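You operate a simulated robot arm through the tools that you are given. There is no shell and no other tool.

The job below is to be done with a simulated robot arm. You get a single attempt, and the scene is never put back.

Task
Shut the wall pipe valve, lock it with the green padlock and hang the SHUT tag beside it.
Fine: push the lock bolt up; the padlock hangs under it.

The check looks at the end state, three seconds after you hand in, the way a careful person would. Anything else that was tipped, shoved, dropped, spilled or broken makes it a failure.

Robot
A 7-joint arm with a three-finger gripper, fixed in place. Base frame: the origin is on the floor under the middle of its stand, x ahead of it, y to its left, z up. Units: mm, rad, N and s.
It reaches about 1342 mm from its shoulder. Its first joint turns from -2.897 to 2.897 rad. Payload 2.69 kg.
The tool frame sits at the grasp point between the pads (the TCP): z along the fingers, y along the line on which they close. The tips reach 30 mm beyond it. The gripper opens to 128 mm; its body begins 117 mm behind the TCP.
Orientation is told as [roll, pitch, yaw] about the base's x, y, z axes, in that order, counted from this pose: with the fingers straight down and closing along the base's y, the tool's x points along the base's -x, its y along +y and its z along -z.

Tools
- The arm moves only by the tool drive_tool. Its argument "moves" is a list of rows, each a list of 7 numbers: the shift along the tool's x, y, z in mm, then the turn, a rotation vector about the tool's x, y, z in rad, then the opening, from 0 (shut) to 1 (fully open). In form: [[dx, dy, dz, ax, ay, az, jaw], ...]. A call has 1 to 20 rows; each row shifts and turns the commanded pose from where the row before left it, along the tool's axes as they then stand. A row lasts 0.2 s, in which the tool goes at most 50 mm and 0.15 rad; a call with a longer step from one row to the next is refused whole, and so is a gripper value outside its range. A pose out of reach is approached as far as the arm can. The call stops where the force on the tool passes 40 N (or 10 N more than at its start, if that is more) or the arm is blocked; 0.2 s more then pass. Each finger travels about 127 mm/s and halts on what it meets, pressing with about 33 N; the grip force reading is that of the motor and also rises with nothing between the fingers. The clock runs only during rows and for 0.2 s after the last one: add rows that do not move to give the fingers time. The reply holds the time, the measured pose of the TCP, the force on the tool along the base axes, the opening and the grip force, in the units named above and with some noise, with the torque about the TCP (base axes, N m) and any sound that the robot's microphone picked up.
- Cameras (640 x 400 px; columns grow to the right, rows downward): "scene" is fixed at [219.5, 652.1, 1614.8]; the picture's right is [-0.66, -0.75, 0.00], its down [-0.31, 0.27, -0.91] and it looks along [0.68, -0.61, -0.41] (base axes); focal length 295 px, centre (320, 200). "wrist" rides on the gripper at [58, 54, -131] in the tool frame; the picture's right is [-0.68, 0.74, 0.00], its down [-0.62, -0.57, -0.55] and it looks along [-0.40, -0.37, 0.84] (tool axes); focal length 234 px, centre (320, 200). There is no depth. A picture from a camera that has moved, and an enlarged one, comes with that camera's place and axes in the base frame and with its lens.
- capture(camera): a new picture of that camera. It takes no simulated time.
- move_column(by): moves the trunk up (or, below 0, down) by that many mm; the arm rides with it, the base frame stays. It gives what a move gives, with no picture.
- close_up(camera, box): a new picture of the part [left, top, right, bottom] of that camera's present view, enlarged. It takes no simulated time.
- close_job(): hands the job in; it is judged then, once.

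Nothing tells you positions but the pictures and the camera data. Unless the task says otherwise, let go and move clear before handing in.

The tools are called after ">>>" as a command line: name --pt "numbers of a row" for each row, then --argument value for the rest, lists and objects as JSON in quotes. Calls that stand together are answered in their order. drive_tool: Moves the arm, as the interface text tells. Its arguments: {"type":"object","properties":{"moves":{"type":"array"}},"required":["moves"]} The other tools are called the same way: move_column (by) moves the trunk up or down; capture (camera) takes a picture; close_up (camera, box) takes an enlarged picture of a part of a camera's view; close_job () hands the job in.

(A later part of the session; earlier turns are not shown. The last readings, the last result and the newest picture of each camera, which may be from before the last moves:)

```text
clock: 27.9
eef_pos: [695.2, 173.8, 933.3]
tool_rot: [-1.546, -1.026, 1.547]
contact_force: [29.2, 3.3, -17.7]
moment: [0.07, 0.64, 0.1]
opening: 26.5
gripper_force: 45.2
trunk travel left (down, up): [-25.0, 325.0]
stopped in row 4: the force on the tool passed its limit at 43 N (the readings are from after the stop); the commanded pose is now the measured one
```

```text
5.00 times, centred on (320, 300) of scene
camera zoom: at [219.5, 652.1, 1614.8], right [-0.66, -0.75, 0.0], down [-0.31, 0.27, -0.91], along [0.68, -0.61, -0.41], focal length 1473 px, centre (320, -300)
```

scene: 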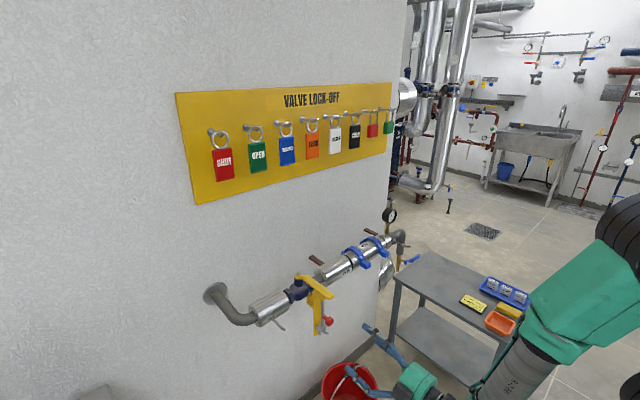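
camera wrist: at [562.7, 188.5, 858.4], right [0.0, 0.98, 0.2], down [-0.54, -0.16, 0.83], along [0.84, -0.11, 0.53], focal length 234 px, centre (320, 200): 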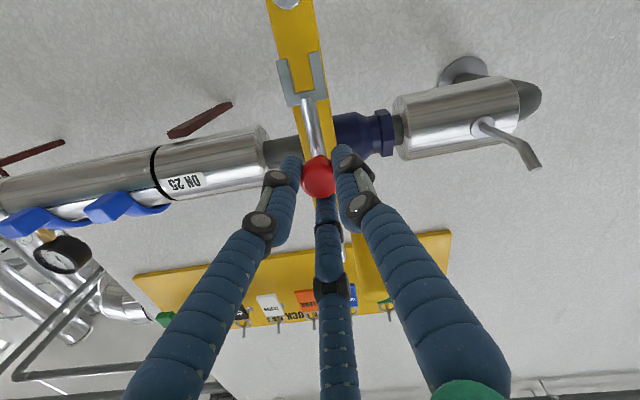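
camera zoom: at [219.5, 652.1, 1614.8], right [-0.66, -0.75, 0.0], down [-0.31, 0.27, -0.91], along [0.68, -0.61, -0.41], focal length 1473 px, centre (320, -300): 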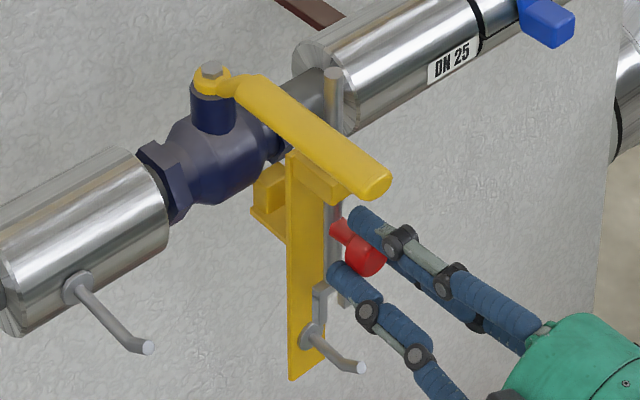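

The bolt has reached its upper stop, about 45 mm of travel. I'll release the knob slightly and see whether the bolt stays up.

>>> drive_tool --pt "0 0 0 0 0 0 0.22" --pt "0 0 0 0 0 0 0.28" --pt "0 0 0 0 0 0 0.32" --pt "0 0 0 0 0 0 0.32" --pt "0 0 0 0 0 0 0.32"

>>> close_up --camera "scene" --box '[280, 260, 360, 340]'

>>> capture --camera "wrist"

```text
clock: 29.1
eef_pos: [693.7, 172.4, 936.7]
tool_rot: [-1.552, -1.025, 1.554]
contact_force: [-0.4, 0.0, -0.7]
moment: [-0.03, -0.01, -0.01]
opening: 41.1
gripper_force: 0.1
trunk travel left (down, up): [-25.0, 325.0]
```

```text
5.00 times, centred on (320, 300) of scene
camera zoom: at [219.5, 652.1, 1614.8], right [-0.66, -0.75, 0.0], down [-0.31, 0.27, -0.91], along [0.68, -0.61, -0.41], focal length 1473 px, centre (320, -300)
```

zoom: 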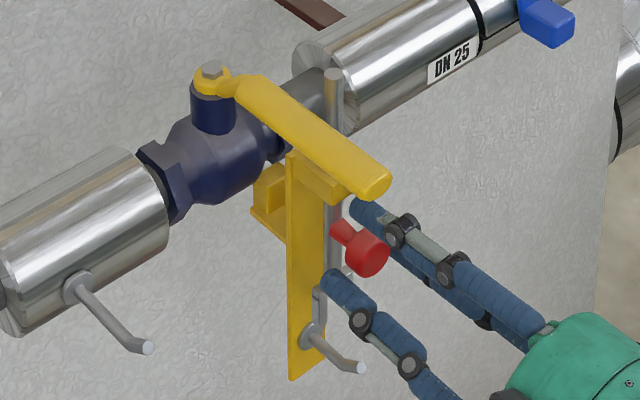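

```text
taken
camera wrist: at [561.4, 188.3, 860.0], right [0.0, 0.98, 0.2], down [-0.54, -0.16, 0.82], along [0.84, -0.11, 0.53], focal length 234 px, centre (320, 200)
```

wrist: 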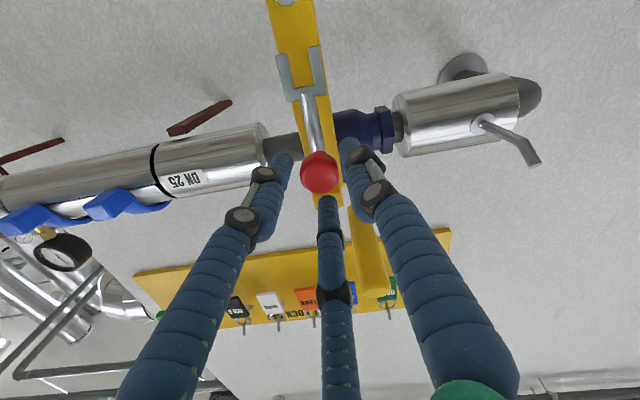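

The bolt stays up on its own. I'll retreat straight back and confirm.

>>> drive_tool --pt "0 0 -25 0 0 0 0.32" --pt "0 0 -35 0 0 0 0.32" --pt "0 0 -35 0 0 0 0.45" --pt "0 0 -35 0 0 0 0.45" --pt "0 0 0 0 0 0 0.45"

>>> close_up --camera "scene" --box '[260, 240, 360, 340]'

>>> close_up --camera "wrist" --box '[240, 0, 420, 120]'

>>> capture --camera "wrist"

```text
clock: 30.3
eef_pos: [563.4, 172.6, 937.0]
tool_rot: [-1.554, -1.027, 1.554]
contact_force: [0.3, -0.2, 0.0]
moment: [-0.02, 0.01, 0.0]
opening: 57.4
gripper_force: 0.1
trunk travel left (down, up): [-25.0, 325.0]
```

```text
4.00 times, centred on (310, 290) of scene
camera zoom: at [219.5, 652.1, 1614.8], right [-0.66, -0.75, 0.0], down [-0.31, 0.27, -0.91], along [0.68, -0.61, -0.41], focal length 1179 px, centre (360, -160)
```

zoom: 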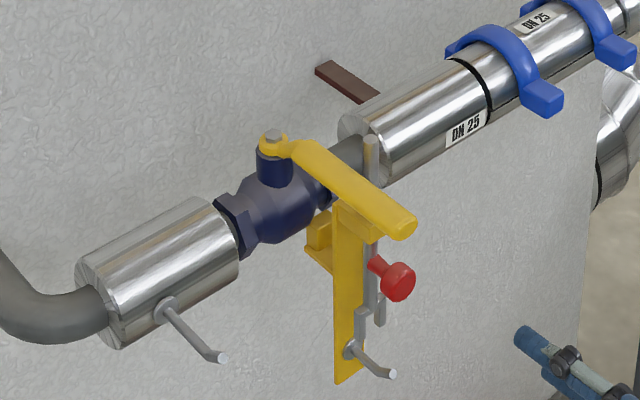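

```text
3.33 times, centred on (330, 60) of wrist
camera zoom: at [431.6, 187.4, 861.7], right [0.0, 0.98, 0.2], down [-0.54, -0.16, 0.82], along [0.84, -0.11, 0.53], focal length 781 px, centre (287, 667)
```

zoom: 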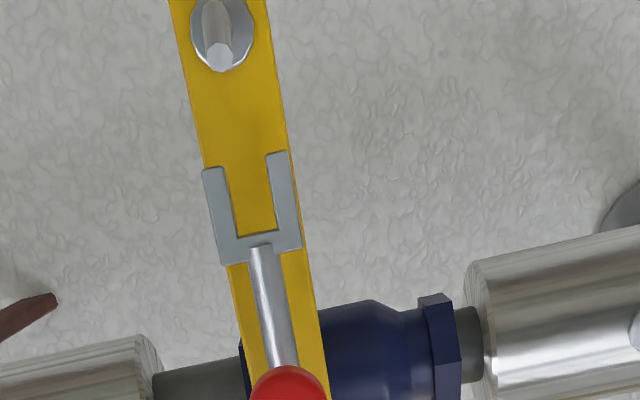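

```text
taken
camera wrist: at [431.6, 187.4, 861.7], right [0.0, 0.98, 0.2], down [-0.54, -0.16, 0.82], along [0.84, -0.11, 0.53], focal length 234 px, centre (320, 200)
```

wrist: 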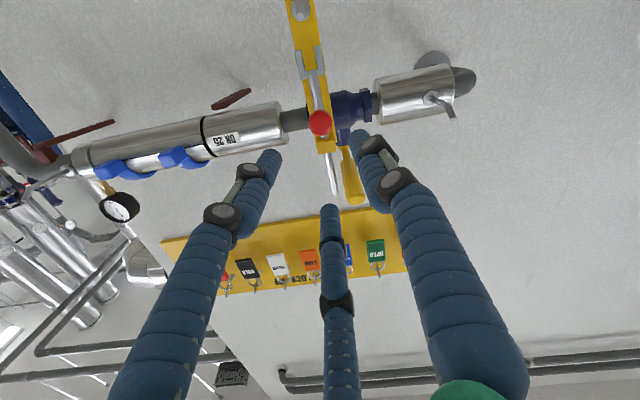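

The bolt is up beside the handle and the hook is free. For the padlock and tag I want one finger at the bottom, two at the upper sides and the camera on top, so I'll roll the gripper 180° here in free space.

>>> drive_tool --pt "0 0 0 0 0 0.149 0.45" --pt "0 0 0 0 0 0.149 0.45" --pt "0 0 0 0 0 0.149 0.45" --pt "0 0 0 0 0 0.149 0.45" --pt "0 0 0 0 0 0.149 0.45" --pt "0 0 0 0 0 0.149 0.45" --pt "0 0 0 0 0 0.149 0.45" --pt "0 0 0 0 0 0.149 0.45" --pt "0 0 0 0 0 0.149 0.45" --pt "0 0 0 0 0 0.149 0.45" --pt "0 0 0 0 0 0 0.45"

>>> capture --camera "wrist"

```text
clock: 32.7
eef_pos: [482.5, 240.9, 1170.3]
tool_rot: [1.519, -0.653, -1.559]
contact_force: [0.1, 0.0, -0.7]
moment: [-0.01, -0.03, -0.06]
opening: 57.5
gripper_force: 0.1
out of reach, approached as far as the arm can: row 5, 6, 7, 8, 9, 10
trunk travel left (down, up): [-25.0, 325.0]
```

```text
taken
camera wrist: at [353.7, 321.7, 1183.7], right [0.04, -0.09, 1.0], down [-0.57, -0.82, -0.05], along [0.82, -0.56, -0.08], focal length 234 px, centre (320, 200)
```

wrist: 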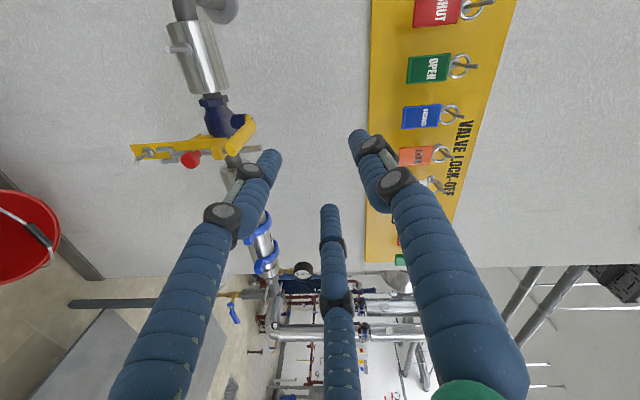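

The roll ran into joint limits, and the arm drifted to (482, 241, 1170). I'll check that nothing was disturbed.

>>> capture --camera "scene"

```text
taken
```

scene: 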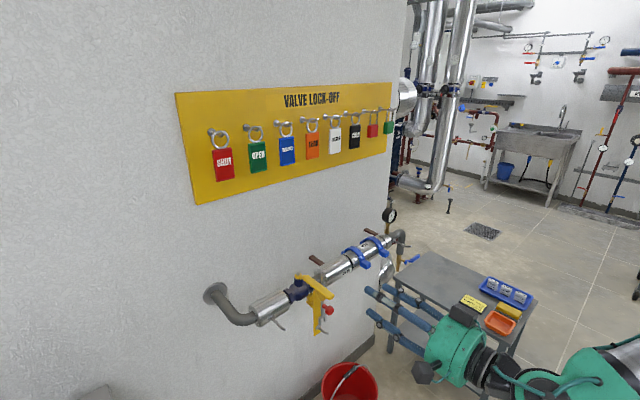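

Nothing was disturbed. The wrist struggles when the hand is close in and low, so I'll move to a roomier spot at about (650, 0, 1170) and then roll the other way. That gives one finger at the bottom and the camera at the lower right.

>>> drive_tool --pt "-27.5 -19.6 24.6 0 0 0 0.45" --pt "-27.5 -19.6 24.6 0 0 0 0.45" --pt "-27.5 -19.6 24.6 0 0 0 0.45" --pt "-27.5 -19.6 24.6 0 0 0 0.45" --pt "-27.5 -19.6 24.6 0 0 0 0.45" --pt "-27.5 -19.6 24.6 0 0 0 0.45" --pt "-27.5 -19.6 24.6 0 0 0 0.45" --pt "0 0 0 0 0 -0.1 0.45" --pt "0 0 0 0 0 -0.1 0.45" --pt "0 0 0 0 0 0 0.45"

>>> capture --camera "wrist"

>>> capture --camera "scene"

```text
clock: 34.9
eef_pos: [626.0, 99.3, 1303.8]
tool_rot: [1.557, -0.825, -1.561]
contact_force: [-0.5, 0.5, 0.8]
moment: [0.0, 0.0, 0.01]
opening: 57.8
gripper_force: 0.0
out of reach, approached as far as the arm can: row 1, 2, 3, 4, 5, 6, 7
trunk travel left (down, up): [-25.0, 325.0]
```

```text
taken
camera wrist: at [494.8, 178.0, 1298.1], right [0.01, 0.08, 1.0], down [-0.55, -0.83, 0.07], along [0.84, -0.55, 0.04], focal length 234 px, centre (320, 200)
```

wrist: 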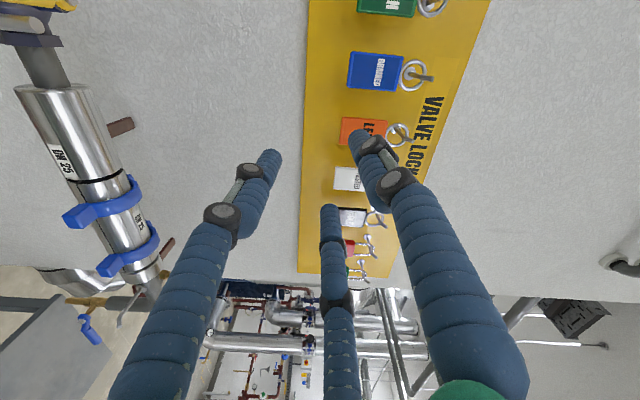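

```text
taken
```

scene: 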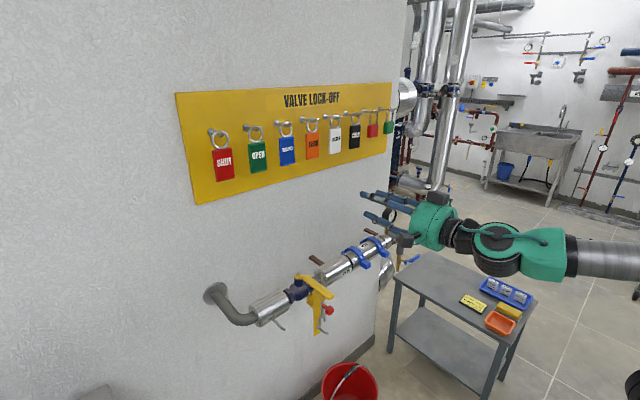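

The forearm is comfortable now. I'll keep rolling in the negative direction, in two stages.

>>> drive_tool --pt "0 0 0 0 0 -0.145 0.45" --pt "0 0 0 0 0 -0.145 0.45" --pt "0 0 0 0 0 -0.145 0.45" --pt "0 0 0 0 0 -0.145 0.45" --pt "0 0 0 0 0 -0.145 0.45" --pt "0 0 0 0 0 -0.145 0.45" --pt "0 0 0 0 0 -0.145 0.45" --pt "0 0 0 0 0 -0.145 0.45" --pt "0 0 0 0 0 0 0.45"

```text
clock: 36.9
eef_pos: [626.0, 98.1, 1303.1]
tool_rot: [-1.548, -1.155, 1.548]
contact_force: [-0.4, -0.8, -0.3]
moment: [0.01, 0.02, -0.04]
opening: 57.5
gripper_force: 0.1
trunk travel left (down, up): [-25.0, 325.0]
```

>>> drive_tool --pt "0 0 0 0 0 -0.145 0.45" --pt "0 0 0 0 0 -0.145 0.45" --pt "0 0 0 0 0 -0.145 0.45" --pt "0 0 0 0 0 -0.145 0.45" --pt "0 0 0 0 0 -0.145 0.45" --pt "0 0 0 0 0 -0.145 0.45" --pt "0 0 0 0 0 -0.145 0.45" --pt "0 0 0 0 0 -0.145 0.45" --pt "0 0 0 0 0 0 0.45"

>>> capture --camera "wrist"

>>> capture --camera "scene"

```text
clock: 38.9
eef_pos: [624.8, 97.0, 1302.3]
tool_rot: [-1.562, 0.006, 1.571]
contact_force: [-0.2, 0.1, -0.4]
moment: [0.01, 0.02, 0.01]
opening: 57.7
gripper_force: 0.1
trunk travel left (down, up): [-25.0, 325.0]
```

```text
taken
camera wrist: at [494.1, 39.8, 1250.7], right [-0.01, 0.67, -0.74], down [-0.54, 0.62, 0.57], along [0.84, 0.41, 0.36], focal length 234 px, centre (320, 200)
```

wrist: 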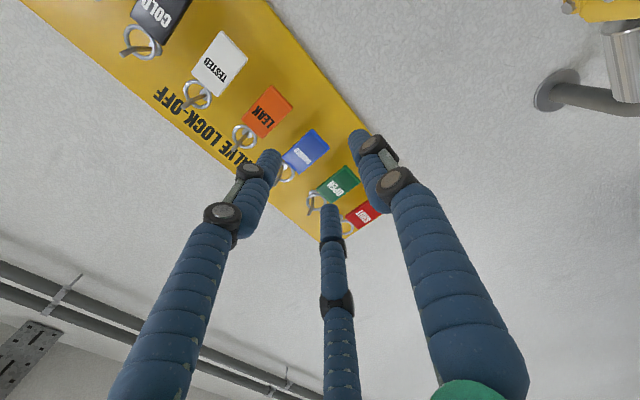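

```text
taken
```

scene: 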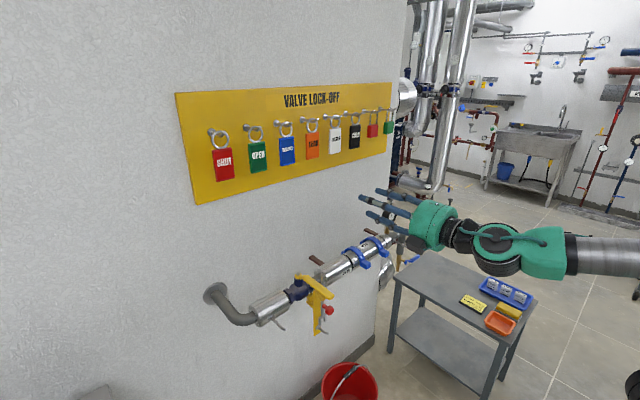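

The gripper now has one finger down and two at the upper sides, pointing at the wall. I'll travel toward the green padlock end of the board, keeping well clear of it.

>>> drive_tool --pt "44.1 -3.1 8.3 0 0 0 0.6" --pt "44.1 -3.1 8.3 0 0 0 0.6" --pt "44.1 -3.1 8.3 0 0 0 0.6" --pt "44.1 -3.1 8.3 0 0 0 0.6" --pt "44.1 -3.1 8.3 0 0 0 0.6" --pt "44.1 -3.1 8.3 0 0 0 0.6" --pt "44.1 -3.1 8.3 0 0 0 0.6" --pt "44.1 -3.1 8.3 0 0 0 0.6" --pt "44.1 -3.1 8.3 0 0 0 0.6" --pt "0 0 0 0 0 0 0.6"

>>> capture --camera "wrist"

>>> capture --camera "scene"

```text
clock: 41.1
eef_pos: [639.3, -79.4, 1373.7]
tool_rot: [-1.528, 0.007, 1.437]
contact_force: [0.1, -0.3, 0.8]
moment: [-0.03, -0.03, 0.03]
opening: 76.8
gripper_force: 0.0
out of reach, approached as far as the arm can: row 3, 4, 5, 6, 7, 8, 9
trunk travel left (down, up): [-25.0, 325.0]
```

```text
taken
camera wrist: at [500.2, -120.9, 1325.3], right [0.06, 0.67, -0.74], down [-0.44, 0.68, 0.58], along [0.9, 0.29, 0.33], focal length 234 px, centre (320, 200)
```

wrist: 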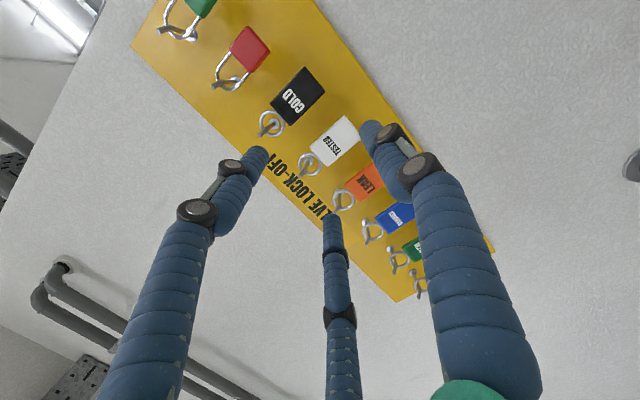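

```text
taken
```

scene: 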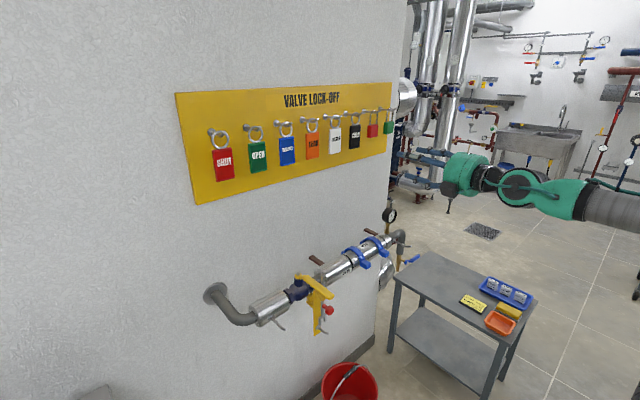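

The wrist nears a singularity when the hand faces +x at negative y, so the arm turned the hand about 7° to the right instead. I'll look at the padlocks from here before picking an approach angle.

>>> close_up --camera "wrist" --box '[130, 0, 330, 150]'

>>> close_up --camera "scene" --box '[340, 90, 420, 150]'

>>> close_up --camera "scene" --box '[190, 110, 290, 200]'

```text
2.67 times, centred on (230, 75) of wrist
camera zoom: at [500.2, -120.9, 1325.3], right [0.06, 0.67, -0.74], down [-0.44, 0.68, 0.58], along [0.9, 0.29, 0.33], focal length 624 px, centre (560, 533)
```

zoom: 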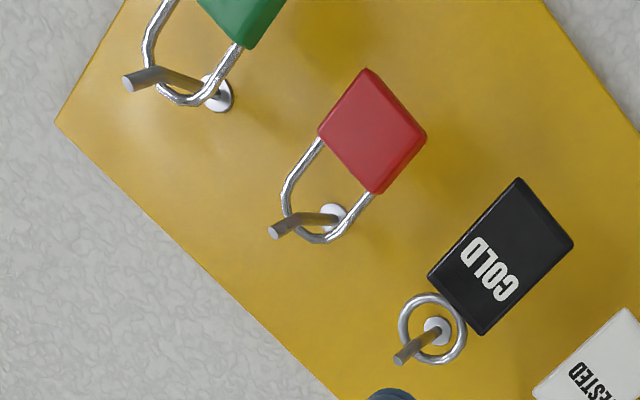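

```text
6.67 times, centred on (380, 120) of scene
camera zoom: at [219.5, 652.1, 1614.8], right [-0.66, -0.75, 0.0], down [-0.31, 0.27, -0.91], along [0.68, -0.61, -0.41], focal length 1964 px, centre (-80, 733)
```

zoom: 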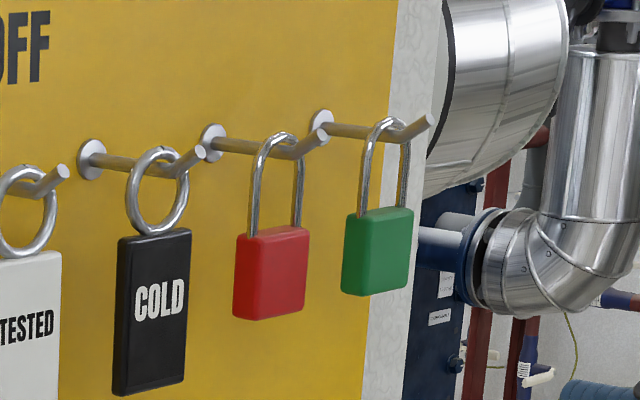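

```text
4.44 times, centred on (240, 155) of scene
camera zoom: at [219.5, 652.1, 1614.8], right [-0.66, -0.75, 0.0], down [-0.31, 0.27, -0.91], along [0.68, -0.61, -0.41], focal length 1310 px, centre (676, 400)
```

zoom: 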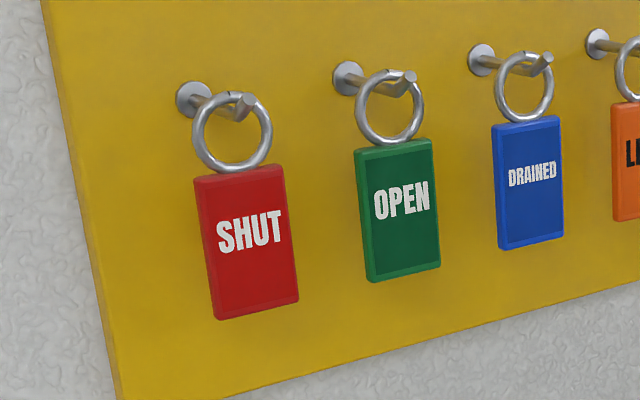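

The padlock body is about 45×48 mm with a long shackle, hung on an upturned peg at about (899–972, -336, 1465). For a clean square grip I want the hand facing straight at the board. I'll put the trunk at its lowest and raise the hand, so the wrist bends away from its limit before I slide sideways.

>>> move_column --by -25

>>> drive_tool --pt "0.5 -45 -1.9 0 0 0 0.6" --pt "0.5 -45 -1.9 0 0 0 0.6" --pt "0.5 -45 -1.9 0 0 0 0.6" --pt "0.5 -45 -1.9 0 0 0 0.6" --pt "0 0 0 0 0 0 0.6"

```text
clock: 41.9
eef_pos: [639.4, -80.4, 1349.0]
tool_rot: [-1.528, 0.008, 1.437]
contact_force: [-1.1, 0.6, 0.2]
moment: [0.03, 0.04, -0.01]
opening: 76.8
gripper_force: 0.0
trunk travel left (down, up): [0.0, 350.0]
```

```text
clock: 43.0
eef_pos: [640.1, -81.2, 1527.8]
tool_rot: [-1.529, 0.009, 1.438]
contact_force: [-0.7, 0.9, 0.4]
moment: [-0.02, 0.01, -0.03]
opening: 77.0
gripper_force: 0.1
trunk travel left (down, up): [0.0, 350.0]
```

No limit trouble at this height. Now I'll square the hand to the wall and slide toward y≈-340.

>>> drive_tool --pt "0 0 0 0.0205 -0.0635 0 0.6" --pt "0 0 0 0.0205 -0.0635 0 0.6" --pt "37 0 11.4 0 0 0 0.6" --pt "37 0 11.4 0 0 0 0.6" --pt "37 0 11.4 0 0 0 0.6" --pt "0 0 0 0 0 0 0.6"

```text
clock: 44.5
eef_pos: [673.7, -192.9, 1529.2]
tool_rot: [-1.568, 0.003, 1.566]
contact_force: [0.5, 0.3, 0.3]
moment: [-0.03, -0.06, 0.05]
opening: 76.6
gripper_force: 0.1
trunk travel left (down, up): [0.0, 350.0]
```

Good, no limits hit. I'll continue to y≈-340.

>>> drive_tool --pt "37 0 11.4 0 0 0 0.6" --pt "37 0 11.4 0 0 0 0.6" --pt "37 0 11.4 0 0 0 0.6" --pt "37 0 11.4 0 0 0 0.6" --pt "0 0 0 0 0 0 0.6"

>>> capture --camera "wrist"

>>> capture --camera "scene"

```text
clock: 45.6
eef_pos: [719.7, -340.3, 1527.9]
tool_rot: [-1.569, 0.004, 1.566]
contact_force: [-0.4, -1.1, -1.0]
moment: [0.01, -0.1, 0.05]
opening: 76.9
gripper_force: 0.1
trunk travel left (down, up): [0.0, 350.0]
```

```text
taken
camera wrist: at [587.5, -398.6, 1475.5], right [0.0, 0.67, -0.74], down [-0.54, 0.62, 0.56], along [0.84, 0.4, 0.37], focal length 234 px, centre (320, 200)
```

wrist: 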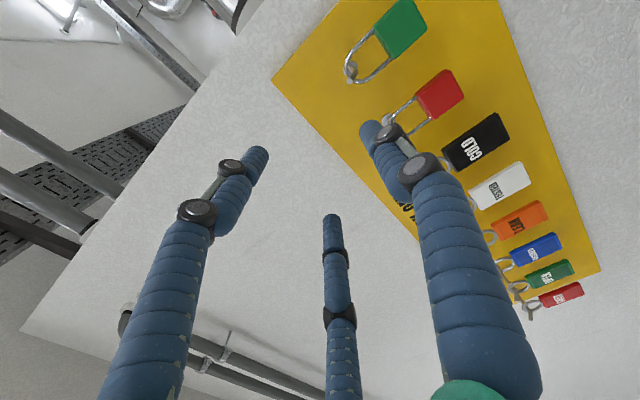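

```text
taken
```

scene: 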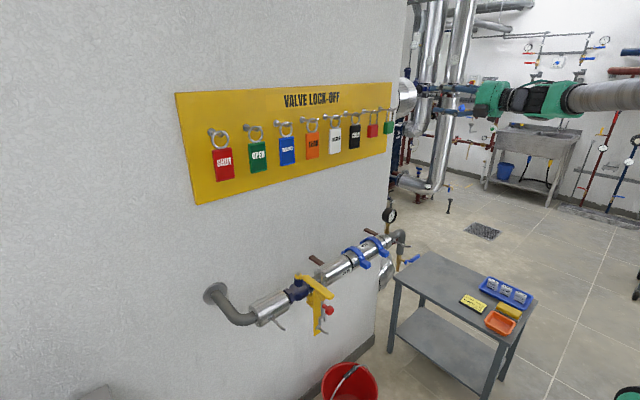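

The hand now faces the board squarely at y≈-340. I'll zoom in to measure the green padlock from here.

>>> close_up --camera "wrist" --box '[320, 0, 480, 100]'

```text
4.00 times, centred on (400, 50) of wrist
camera zoom: at [587.5, -398.6, 1475.5], right [0.0, 0.67, -0.74], down [-0.54, 0.62, 0.56], along [0.84, 0.4, 0.37], focal length 937 px, centre (0, 800)
```

zoom: 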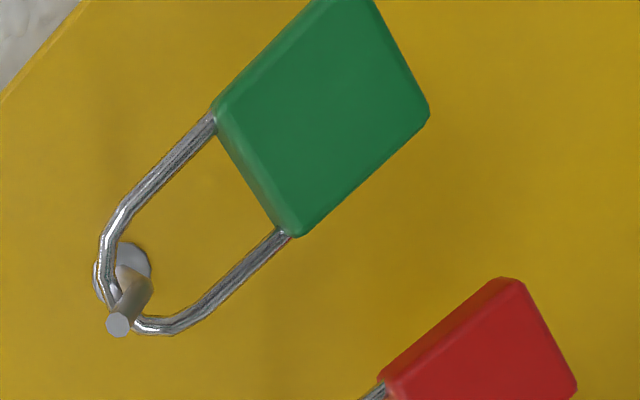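

Next I'll descend to padlock-body height, about z≈1398, still at x≈720 and well clear of the pegs.

>>> drive_tool --pt "0 32.5 0 0 0 0 0.6" --pt "0 32.5 0 0 0 0 0.6" --pt "0 32.5 0 0 0 0 0.6" --pt "0 32.5 0 0 0 0 0.6" --pt "0 0 0 0 0 0 0.6"

>>> capture --camera "wrist"

>>> close_up --camera "wrist" --box '[240, 80, 400, 200]'

>>> close_up --camera "scene" --box '[330, 70, 490, 190]'

```text
clock: 46.9
eef_pos: [718.9, -341.0, 1396.1]
tool_rot: [-1.57, 0.003, 1.566]
contact_force: [0.0, 0.6, -0.9]
moment: [-0.01, -0.06, -0.01]
opening: 76.5
gripper_force: 0.1
trunk travel left (down, up): [0.0, 350.0]
```

```text
taken
camera wrist: at [585.9, -398.3, 1344.8], right [0.0, 0.67, -0.74], down [-0.54, 0.62, 0.56], along [0.84, 0.4, 0.37], focal length 234 px, centre (320, 200)
```

wrist: 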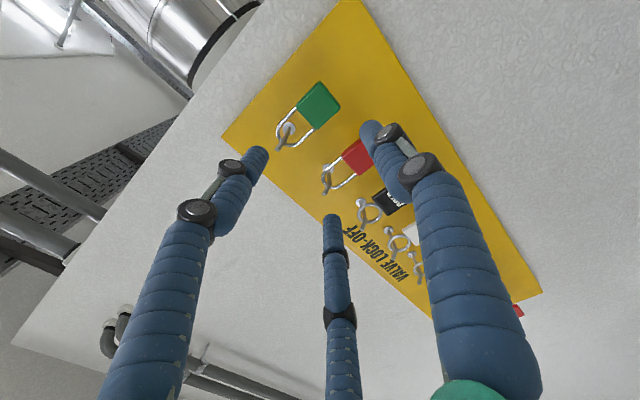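

```text
3.33 times, centred on (320, 140) of wrist
camera zoom: at [585.9, -398.3, 1344.8], right [0.0, 0.67, -0.74], down [-0.54, 0.62, 0.56], along [0.84, 0.4, 0.37], focal length 781 px, centre (320, 400)
```

zoom: 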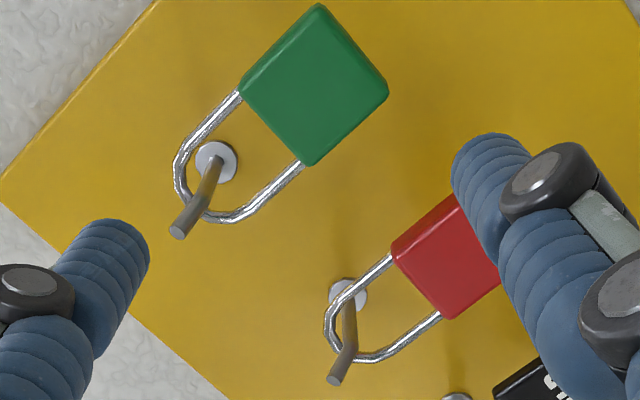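

```text
3.33 times, centred on (410, 130) of scene
camera zoom: at [219.5, 652.1, 1614.8], right [-0.66, -0.75, 0.0], down [-0.31, 0.27, -0.91], along [0.68, -0.61, -0.41], focal length 982 px, centre (20, 433)
```

zoom: 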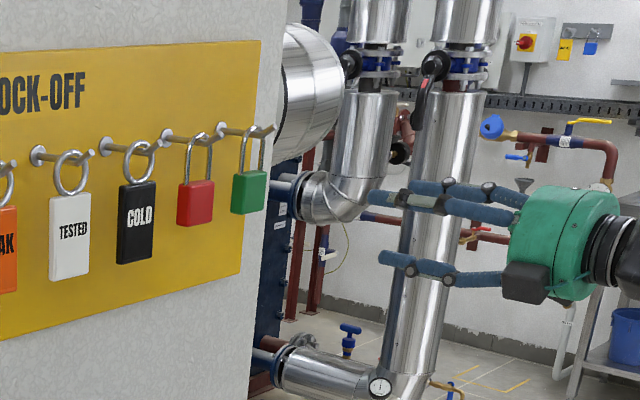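

Triangulation puts the padlock body face at about (932, -350, 1395), the body at about 43×47 mm and the peg tip at (908, -350, 1472). I'll line up and advance partway, then verify.

>>> drive_tool --pt "9 3 10 0 0 0 0.6" --pt "0.2 0 40 0 0 0 0.6" --pt "0.2 0 40 0 0 0 0.6" --pt "0.2 0 40 0 0 0 0.6" --pt "0.1 0 20 0 0 0 0.6" --pt "0 0 0 0 0 0 0.6"

>>> capture --camera "wrist"

>>> close_up --camera "scene" --box '[340, 70, 460, 160]'

```text
clock: 48.2
eef_pos: [867.8, -353.6, 1394.2]
tool_rot: [-1.569, 0.004, 1.565]
contact_force: [0.7, -1.3, -0.2]
moment: [0.0, -0.02, 0.02]
opening: 76.8
gripper_force: 0.0
trunk travel left (down, up): [0.0, 350.0]
```

```text
taken
camera wrist: at [736.9, -409.8, 1342.1], right [0.0, 0.67, -0.74], down [-0.54, 0.62, 0.56], along [0.84, 0.4, 0.37], focal length 234 px, centre (320, 200)
```

wrist: 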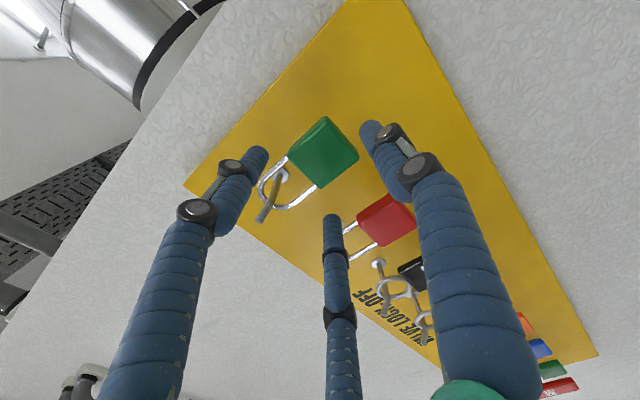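

```text
4.44 times, centred on (400, 115) of scene
camera zoom: at [219.5, 652.1, 1614.8], right [-0.66, -0.75, 0.0], down [-0.31, 0.27, -0.91], along [0.68, -0.61, -0.41], focal length 1310 px, centre (-36, 578)
```

zoom: 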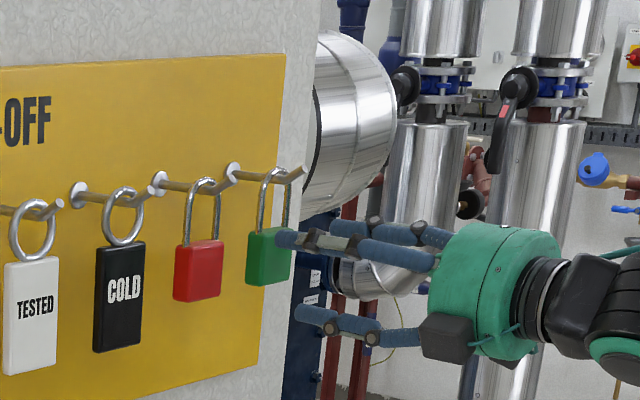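

The padlock is at y≈-352, z≈1394, so the hand is aligned within about 2 mm. I'll advance the last 60 mm to surround the body.

>>> drive_tool --pt "-0.5 0.5 20 0 0 0 0.6" --pt "-0.5 0.5 20 0 0 0 0.6" --pt "0 0.5 20 0 0 0 0.6" --pt "0 0 0 0 0 0 0.6"

>>> capture --camera "wrist"

>>> close_up --camera "scene" --box '[340, 70, 460, 160]'

```text
clock: 49.2
eef_pos: [929.0, -351.3, 1392.3]
tool_rot: [-1.568, 0.004, 1.565]
contact_force: [-1.0, 0.3, -0.1]
moment: [-0.02, -0.04, 0.03]
opening: 76.6
gripper_force: 0.1
trunk travel left (down, up): [0.0, 350.0]
```

```text
taken
camera wrist: at [797.5, -409.0, 1340.5], right [0.0, 0.67, -0.74], down [-0.54, 0.62, 0.56], along [0.84, 0.4, 0.37], focal length 234 px, centre (320, 200)
```

wrist: 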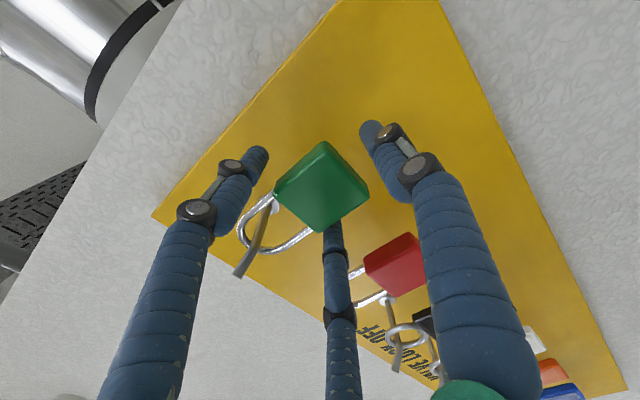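

```text
4.44 times, centred on (400, 115) of scene
camera zoom: at [219.5, 652.1, 1614.8], right [-0.66, -0.75, 0.0], down [-0.31, 0.27, -0.91], along [0.68, -0.61, -0.41], focal length 1310 px, centre (-36, 578)
```

zoom: 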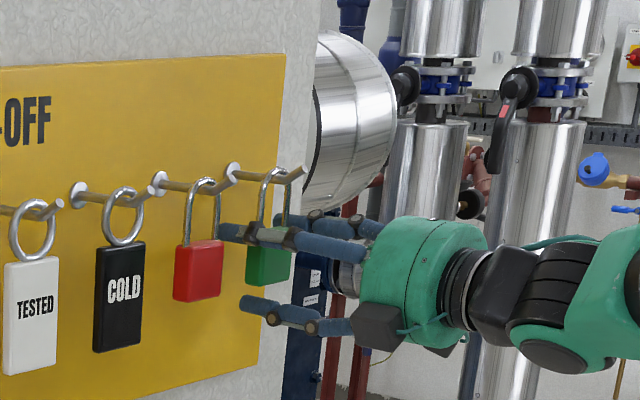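

The fingers surround the body, with about 10 mm clearance on each side. I'll close gently.

>>> drive_tool --pt "0 0 0 0 0 0 0.5" --pt "0 0 0 0 0 0 0.43" --pt "0 0 0 0 0 0 0.38" --pt "0 0 0 0 0 0 0.3" --pt "0 0 0 0 0 0 0.2" --pt "0 0 0 0 0 0 0.2"

>>> capture --camera "wrist"

>>> close_up --camera "scene" --box '[340, 70, 460, 160]'

```text
clock: 50.6
eef_pos: [929.5, -351.4, 1394.2]
tool_rot: [-1.568, 0.005, 1.565]
contact_force: [1.7, -0.3, 1.3]
moment: [0.07, 0.07, -0.03]
opening: 53.4
gripper_force: 20.4
trunk travel left (down, up): [0.0, 350.0]
```

```text
taken
camera wrist: at [797.1, -409.0, 1341.1], right [0.0, 0.67, -0.74], down [-0.54, 0.62, 0.56], along [0.84, 0.4, 0.37], focal length 234 px, centre (320, 200)
```

wrist: 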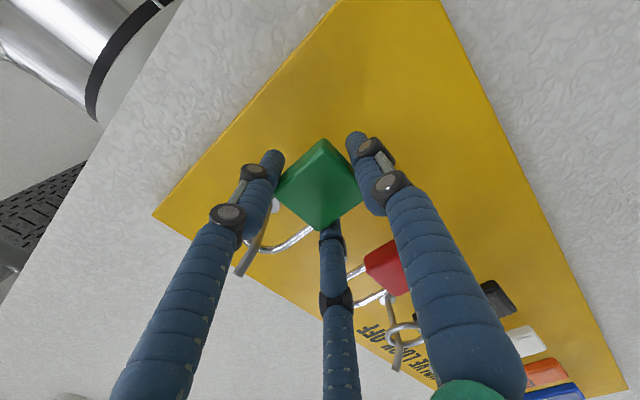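

```text
4.44 times, centred on (400, 115) of scene
camera zoom: at [219.5, 652.1, 1614.8], right [-0.66, -0.75, 0.0], down [-0.31, 0.27, -0.91], along [0.68, -0.61, -0.41], focal length 1310 px, centre (-36, 578)
```

zoom: 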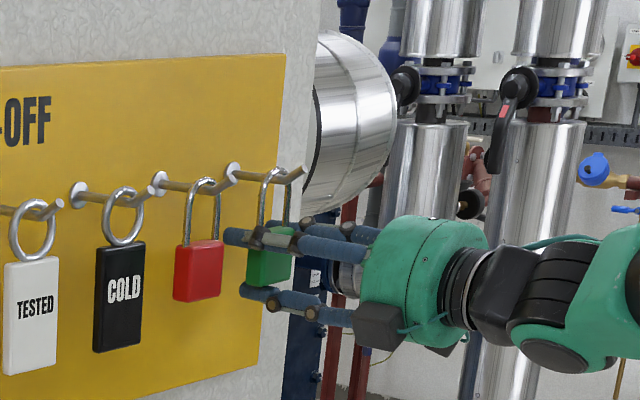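

Contact was made at 53 mm opening. I'll firm the grip and lift 20 mm to clear the upturned tip.

>>> drive_tool --pt "0 0 0 0 0 0 0.05" --pt "0 0 0 0 0 0 0.05" --pt "0 -5 0 0 0 0 0.05" --pt "0 -7 0 0 0 0 0.05" --pt "0 -8 0 0 0 0 0.05" --pt "0 0 0 0 0 0 0.05"

>>> capture --camera "wrist"

>>> close_up --camera "scene" --box '[350, 80, 430, 140]'

```text
clock: 52.0
eef_pos: [928.1, -350.6, 1414.7]
tool_rot: [-1.57, 0.003, 1.566]
contact_force: [0.0, -0.2, -1.6]
moment: [-0.03, 0.01, -0.02]
opening: 53.2
gripper_force: 32.5
trunk travel left (down, up): [0.0, 350.0]
```

```text
taken
camera wrist: at [796.9, -408.7, 1360.7], right [0.0, 0.67, -0.74], down [-0.54, 0.62, 0.56], along [0.84, 0.4, 0.37], focal length 234 px, centre (320, 200)
```

wrist: 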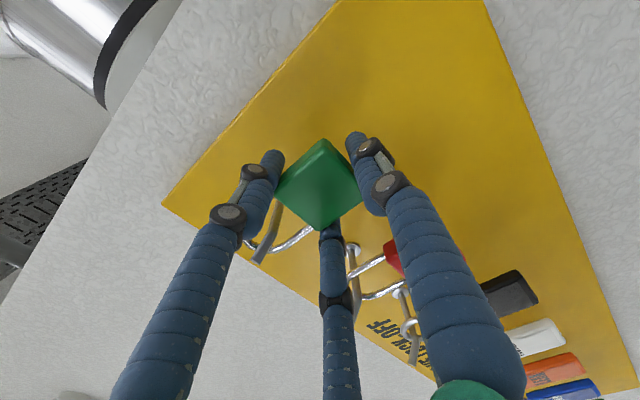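

```text
6.67 times, centred on (390, 110) of scene
camera zoom: at [219.5, 652.1, 1614.8], right [-0.66, -0.75, 0.0], down [-0.31, 0.27, -0.91], along [0.68, -0.61, -0.41], focal length 1964 px, centre (-147, 800)
```

zoom: 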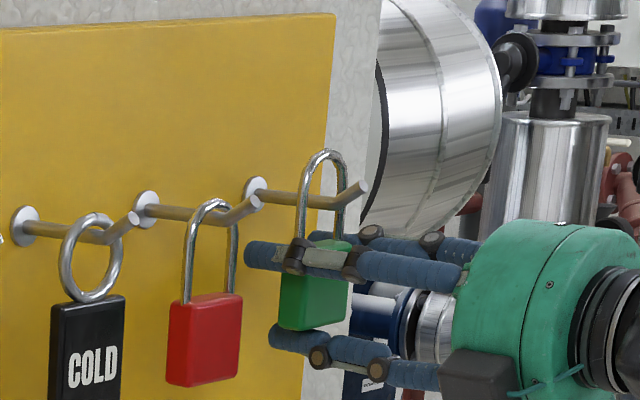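

The shackle is above the peg tip and the peg passes mid-loop. I'll pull straight back.

>>> drive_tool --pt "0 0 -15 0 0 0 0.05" --pt "0 0 -15 0 0 0 0.05" --pt "0 0 -20 0 0 0 0.05" --pt "0 0 -30 0 0 0 0.05" --pt "0 0 -30 0 0 0 0.05" --pt "0 0 0 0 0 0 0.05"

>>> capture --camera "wrist"

>>> capture --camera "scene"

```text
clock: 53.5
eef_pos: [818.5, -351.0, 1413.7]
tool_rot: [-1.57, 0.007, 1.566]
contact_force: [-0.9, 0.2, -0.4]
moment: [-0.01, 0.06, 0.01]
opening: 52.9
gripper_force: 31.9
trunk travel left (down, up): [0.0, 350.0]
```

```text
taken
camera wrist: at [686.4, -408.0, 1361.1], right [0.0, 0.67, -0.74], down [-0.54, 0.62, 0.56], along [0.84, 0.4, 0.37], focal length 234 px, centre (320, 200)
```

wrist: 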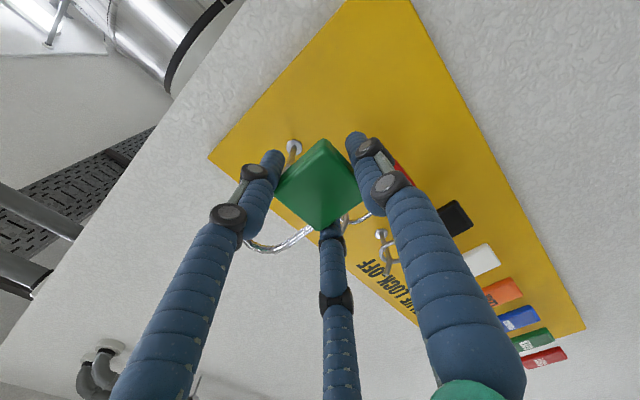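

```text
taken
```

scene: 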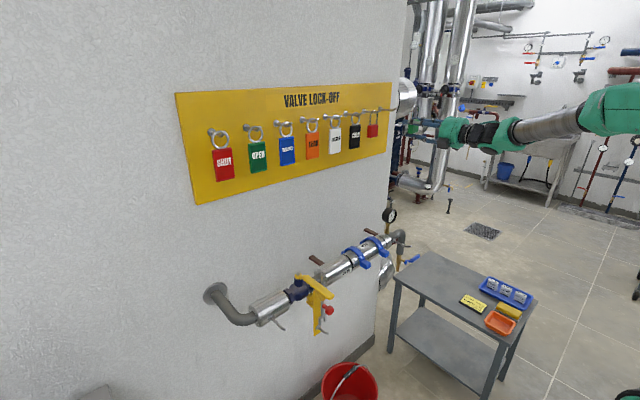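

The green padlock is off its peg and held firmly. I'll retrace my path: back away, rise to z≈1528, slide to y≈0, and descend there, so the wrist passes its straight position cleanly in-plane.

>>> drive_tool --pt "0 0 -33 0 0 0 0.05" --pt "0 0 -33 0 0 0 0.05" --pt "0 0 -33 0 0 0 0.05" --pt "0 -38 0 0 0 0 0.05" --pt "0 -38 0 0 0 0 0.05" --pt "0 -38 0 0 0 0 0.05" --pt "-37 0 -11.4 0 0 0 0.05" --pt "-37 0 -11.4 0 0 0 0.05" --pt "-37 0 -11.4 0 0 0 0.05" --pt "-37 0 -11.4 0 0 0 0.05" --pt "0 0 0 0 0 0 0.05"

```text
clock: 55.9
eef_pos: [673.6, -200.1, 1529.6]
tool_rot: [-1.571, 0.005, 1.566]
contact_force: [-0.7, -0.3, -0.5]
moment: [-0.02, 0.06, -0.06]
opening: 52.7
gripper_force: 32.7
trunk travel left (down, up): [0.0, 350.0]
```

>>> drive_tool --pt "-40 0 -8 0 0 0 0.05" --pt "-40 0 -8 0 0 0 0.05" --pt "-40 0 -8 0 0 0 0.05" --pt "-40 0 -8 0 0 0 0.05" --pt "-40 0 0 0 0 0 0.05" --pt "0 0 0 0 0 0 0.05"

>>> capture --camera "scene"

```text
clock: 57.2
eef_pos: [641.7, 0.4, 1531.3]
tool_rot: [-1.574, 0.006, 1.565]
contact_force: [-1.2, 1.0, 1.7]
moment: [0.02, 0.2, -0.01]
opening: 52.7
gripper_force: 32.9
trunk travel left (down, up): [0.0, 350.0]
```

```text
taken
```

scene: 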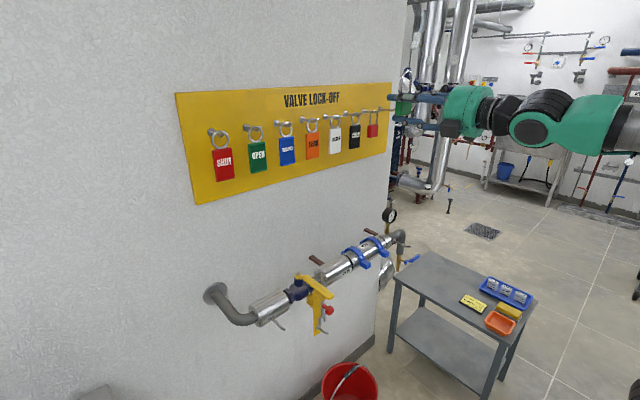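

At y≈0 now. I'll descend in stages.

>>> drive_tool --pt "0 40 0 0 0 0 0.05" --pt "0 40 0 0 0 0 0.05" --pt "0 40 0 0 0 0 0.05" --pt "0 40 0 0 0 0 0.05" --pt "0 40 0 0 0 0 0.05" --pt "0 0 0 0 0 0 0.05"

```text
clock: 58.6
eef_pos: [644.5, -1.8, 1325.6]
tool_rot: [-1.569, 0.004, 1.564]
contact_force: [0.4, 0.3, -1.0]
moment: [0.0, -0.06, 0.04]
opening: 52.6
gripper_force: 33.1
out of reach, approached as far as the arm can: row 4
trunk travel left (down, up): [0.0, 350.0]
```

>>> drive_tool --pt "0 35 0 0 0 0 0.05" --pt "0 35 0 0 0 0 0.05" --pt "0 35 0 0 0 0 0.05" --pt "0 35 0 0 0 0 0.05" --pt "0 0 0 0 0 0 0.05"

>>> capture --camera "scene"

```text
clock: 59.9
eef_pos: [642.5, -1.3, 1187.4]
tool_rot: [-1.57, 0.005, 1.566]
contact_force: [-0.2, -0.8, -1.7]
moment: [-0.02, 0.01, 0.02]
opening: 52.8
gripper_force: 32.8
trunk travel left (down, up): [0.0, 350.0]
```

```text
taken
```

scene: 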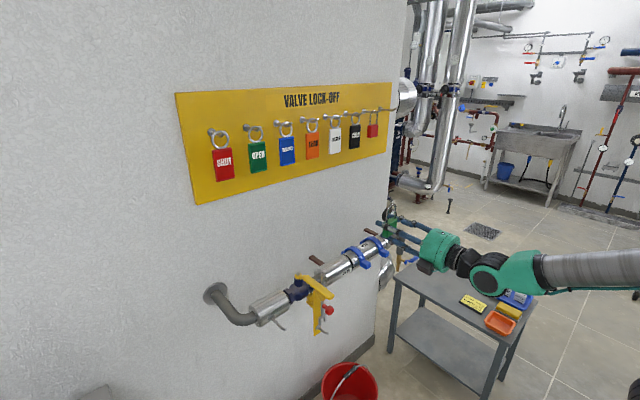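

>>> drive_tool --pt "0 35 0 0 0 0 0.05" --pt "0 35 0 0 0 0 0.05" --pt "0 35 0 0 0 0 0.05" --pt "0 35 0 0 0 0 0.05" --pt "0 35 0 0 0 0 0.05" --pt "0 0 0 0 0 0 0.05"

>>> capture --camera "scene"

```text
clock: 61.2
eef_pos: [643.1, -2.3, 1010.6]
tool_rot: [-1.569, 0.006, 1.567]
contact_force: [-0.4, -0.4, -1.0]
moment: [0.0, 0.02, 0.04]
opening: 52.9
gripper_force: 33.2
trunk travel left (down, up): [0.0, 350.0]
```

```text
taken
```

scene: 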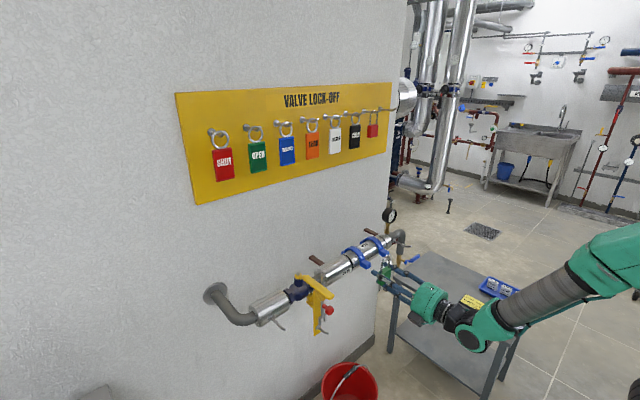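

>>> drive_tool --pt "-25 30 -6 0 0 0 0.05" --pt "-25 30 -6 0 0 0 0.05" --pt "-25 30 -6 0 0 0 0.05" --pt "-25 30 -6 0 0 0 0.05" --pt "0 0 0 0 0 0 0.05"

>>> capture --camera "wrist"

>>> capture --camera "scene"

```text
clock: 62.5
eef_pos: [618.9, 96.0, 890.5]
tool_rot: [-1.569, 0.005, 1.564]
contact_force: [-0.6, 0.1, -1.3]
moment: [-0.03, -0.01, 0.03]
opening: 53.0
gripper_force: 33.1
trunk travel left (down, up): [0.0, 350.0]
```

```text
taken
camera wrist: at [487.3, 38.3, 838.0], right [0.0, 0.67, -0.74], down [-0.54, 0.62, 0.56], along [0.84, 0.4, 0.37], focal length 234 px, centre (320, 200)
```

wrist: 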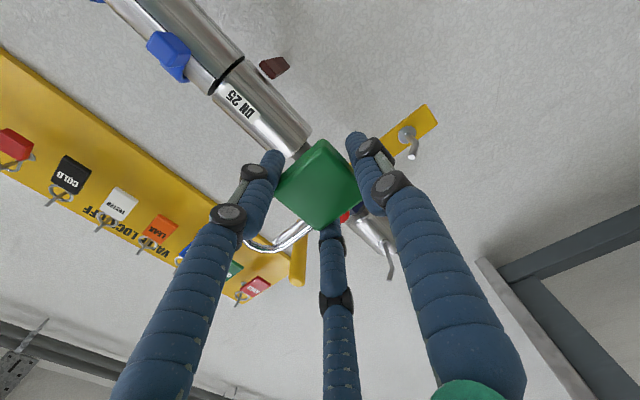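

```text
taken
```

scene: 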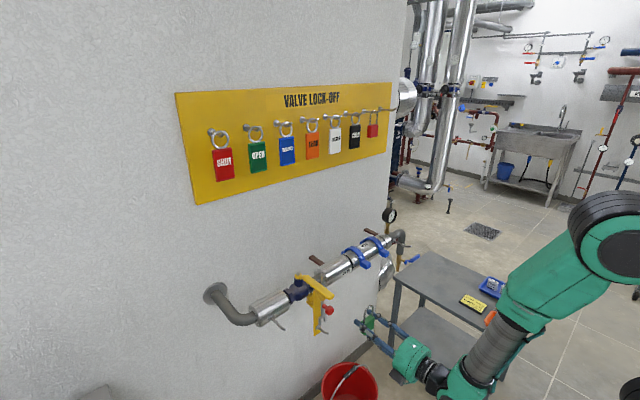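

>>> drive_tool --pt "-19 28 0 0 0 0 0.05" --pt "-19 28 0 0 0 0 0.05" --pt "-19 28 0 0 0 0 0.05" --pt "-19 28 0 0 0 0 0.05" --pt "0 0 0 0 0 0 0.05"

>>> capture --camera "wrist"

>>> close_up --camera "scene" --box '[270, 250, 430, 400]'

```text
clock: 63.6
eef_pos: [618.9, 171.8, 779.6]
tool_rot: [-1.568, 0.005, 1.567]
contact_force: [-0.1, 0.4, -1.1]
moment: [0.01, 0.02, 0.01]
opening: 53.3
gripper_force: 32.8
trunk travel left (down, up): [0.0, 350.0]
```

```text
taken
camera wrist: at [487.8, 113.9, 726.0], right [0.0, 0.67, -0.74], down [-0.54, 0.62, 0.56], along [0.84, 0.4, 0.37], focal length 234 px, centre (320, 200)
```

wrist: 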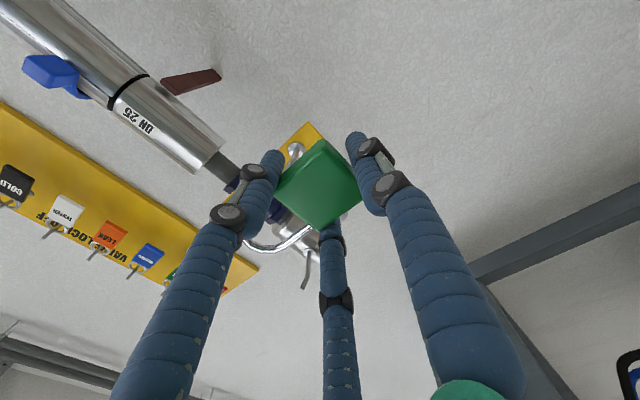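

```text
2.67 times, centred on (350, 325) of scene
camera zoom: at [219.5, 652.1, 1614.8], right [-0.66, -0.75, 0.0], down [-0.31, 0.27, -0.91], along [0.68, -0.61, -0.41], focal length 786 px, centre (240, -133)
```

zoom: 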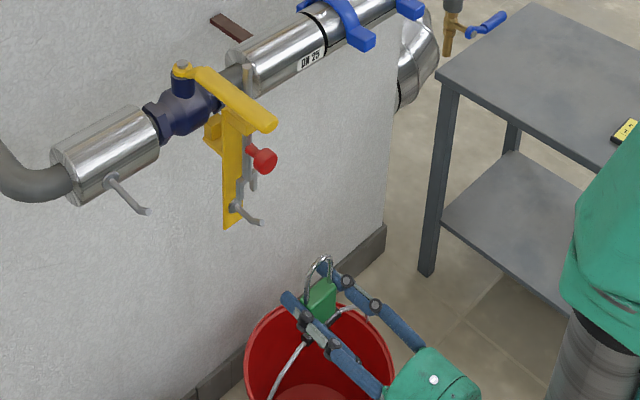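

The padlock is now in front of the hook, about 100 mm away. I'll zoom in to compare the shackle and hook heights precisely.

>>> close_up --camera "scene" --box '[310, 280, 390, 380]'

>>> close_up --camera "wrist" --box '[220, 100, 400, 300]'

```text
4.00 times, centred on (350, 330) of scene
camera zoom: at [219.5, 652.1, 1614.8], right [-0.66, -0.75, 0.0], down [-0.31, 0.27, -0.91], along [0.68, -0.61, -0.41], focal length 1179 px, centre (200, -320)
```

zoom: 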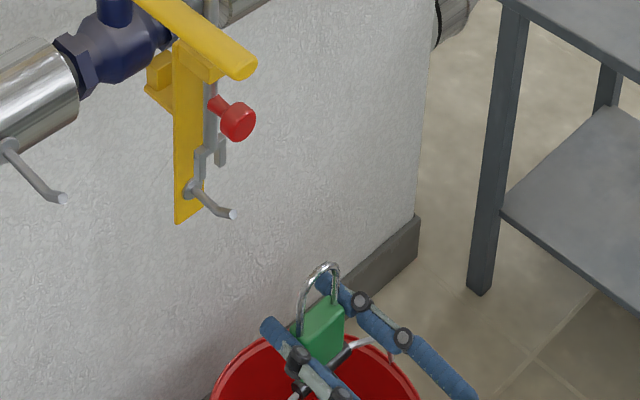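

```text
2.00 times, centred on (310, 200) of wrist
camera zoom: at [487.8, 113.9, 726.0], right [0.0, 0.67, -0.74], down [-0.54, 0.62, 0.56], along [0.84, 0.4, 0.37], focal length 468 px, centre (340, 200)
```

zoom: 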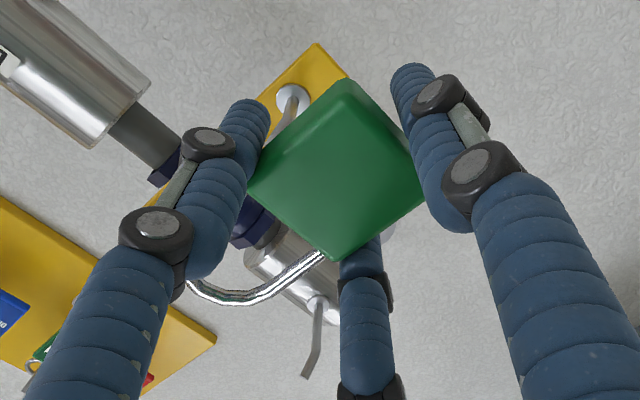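

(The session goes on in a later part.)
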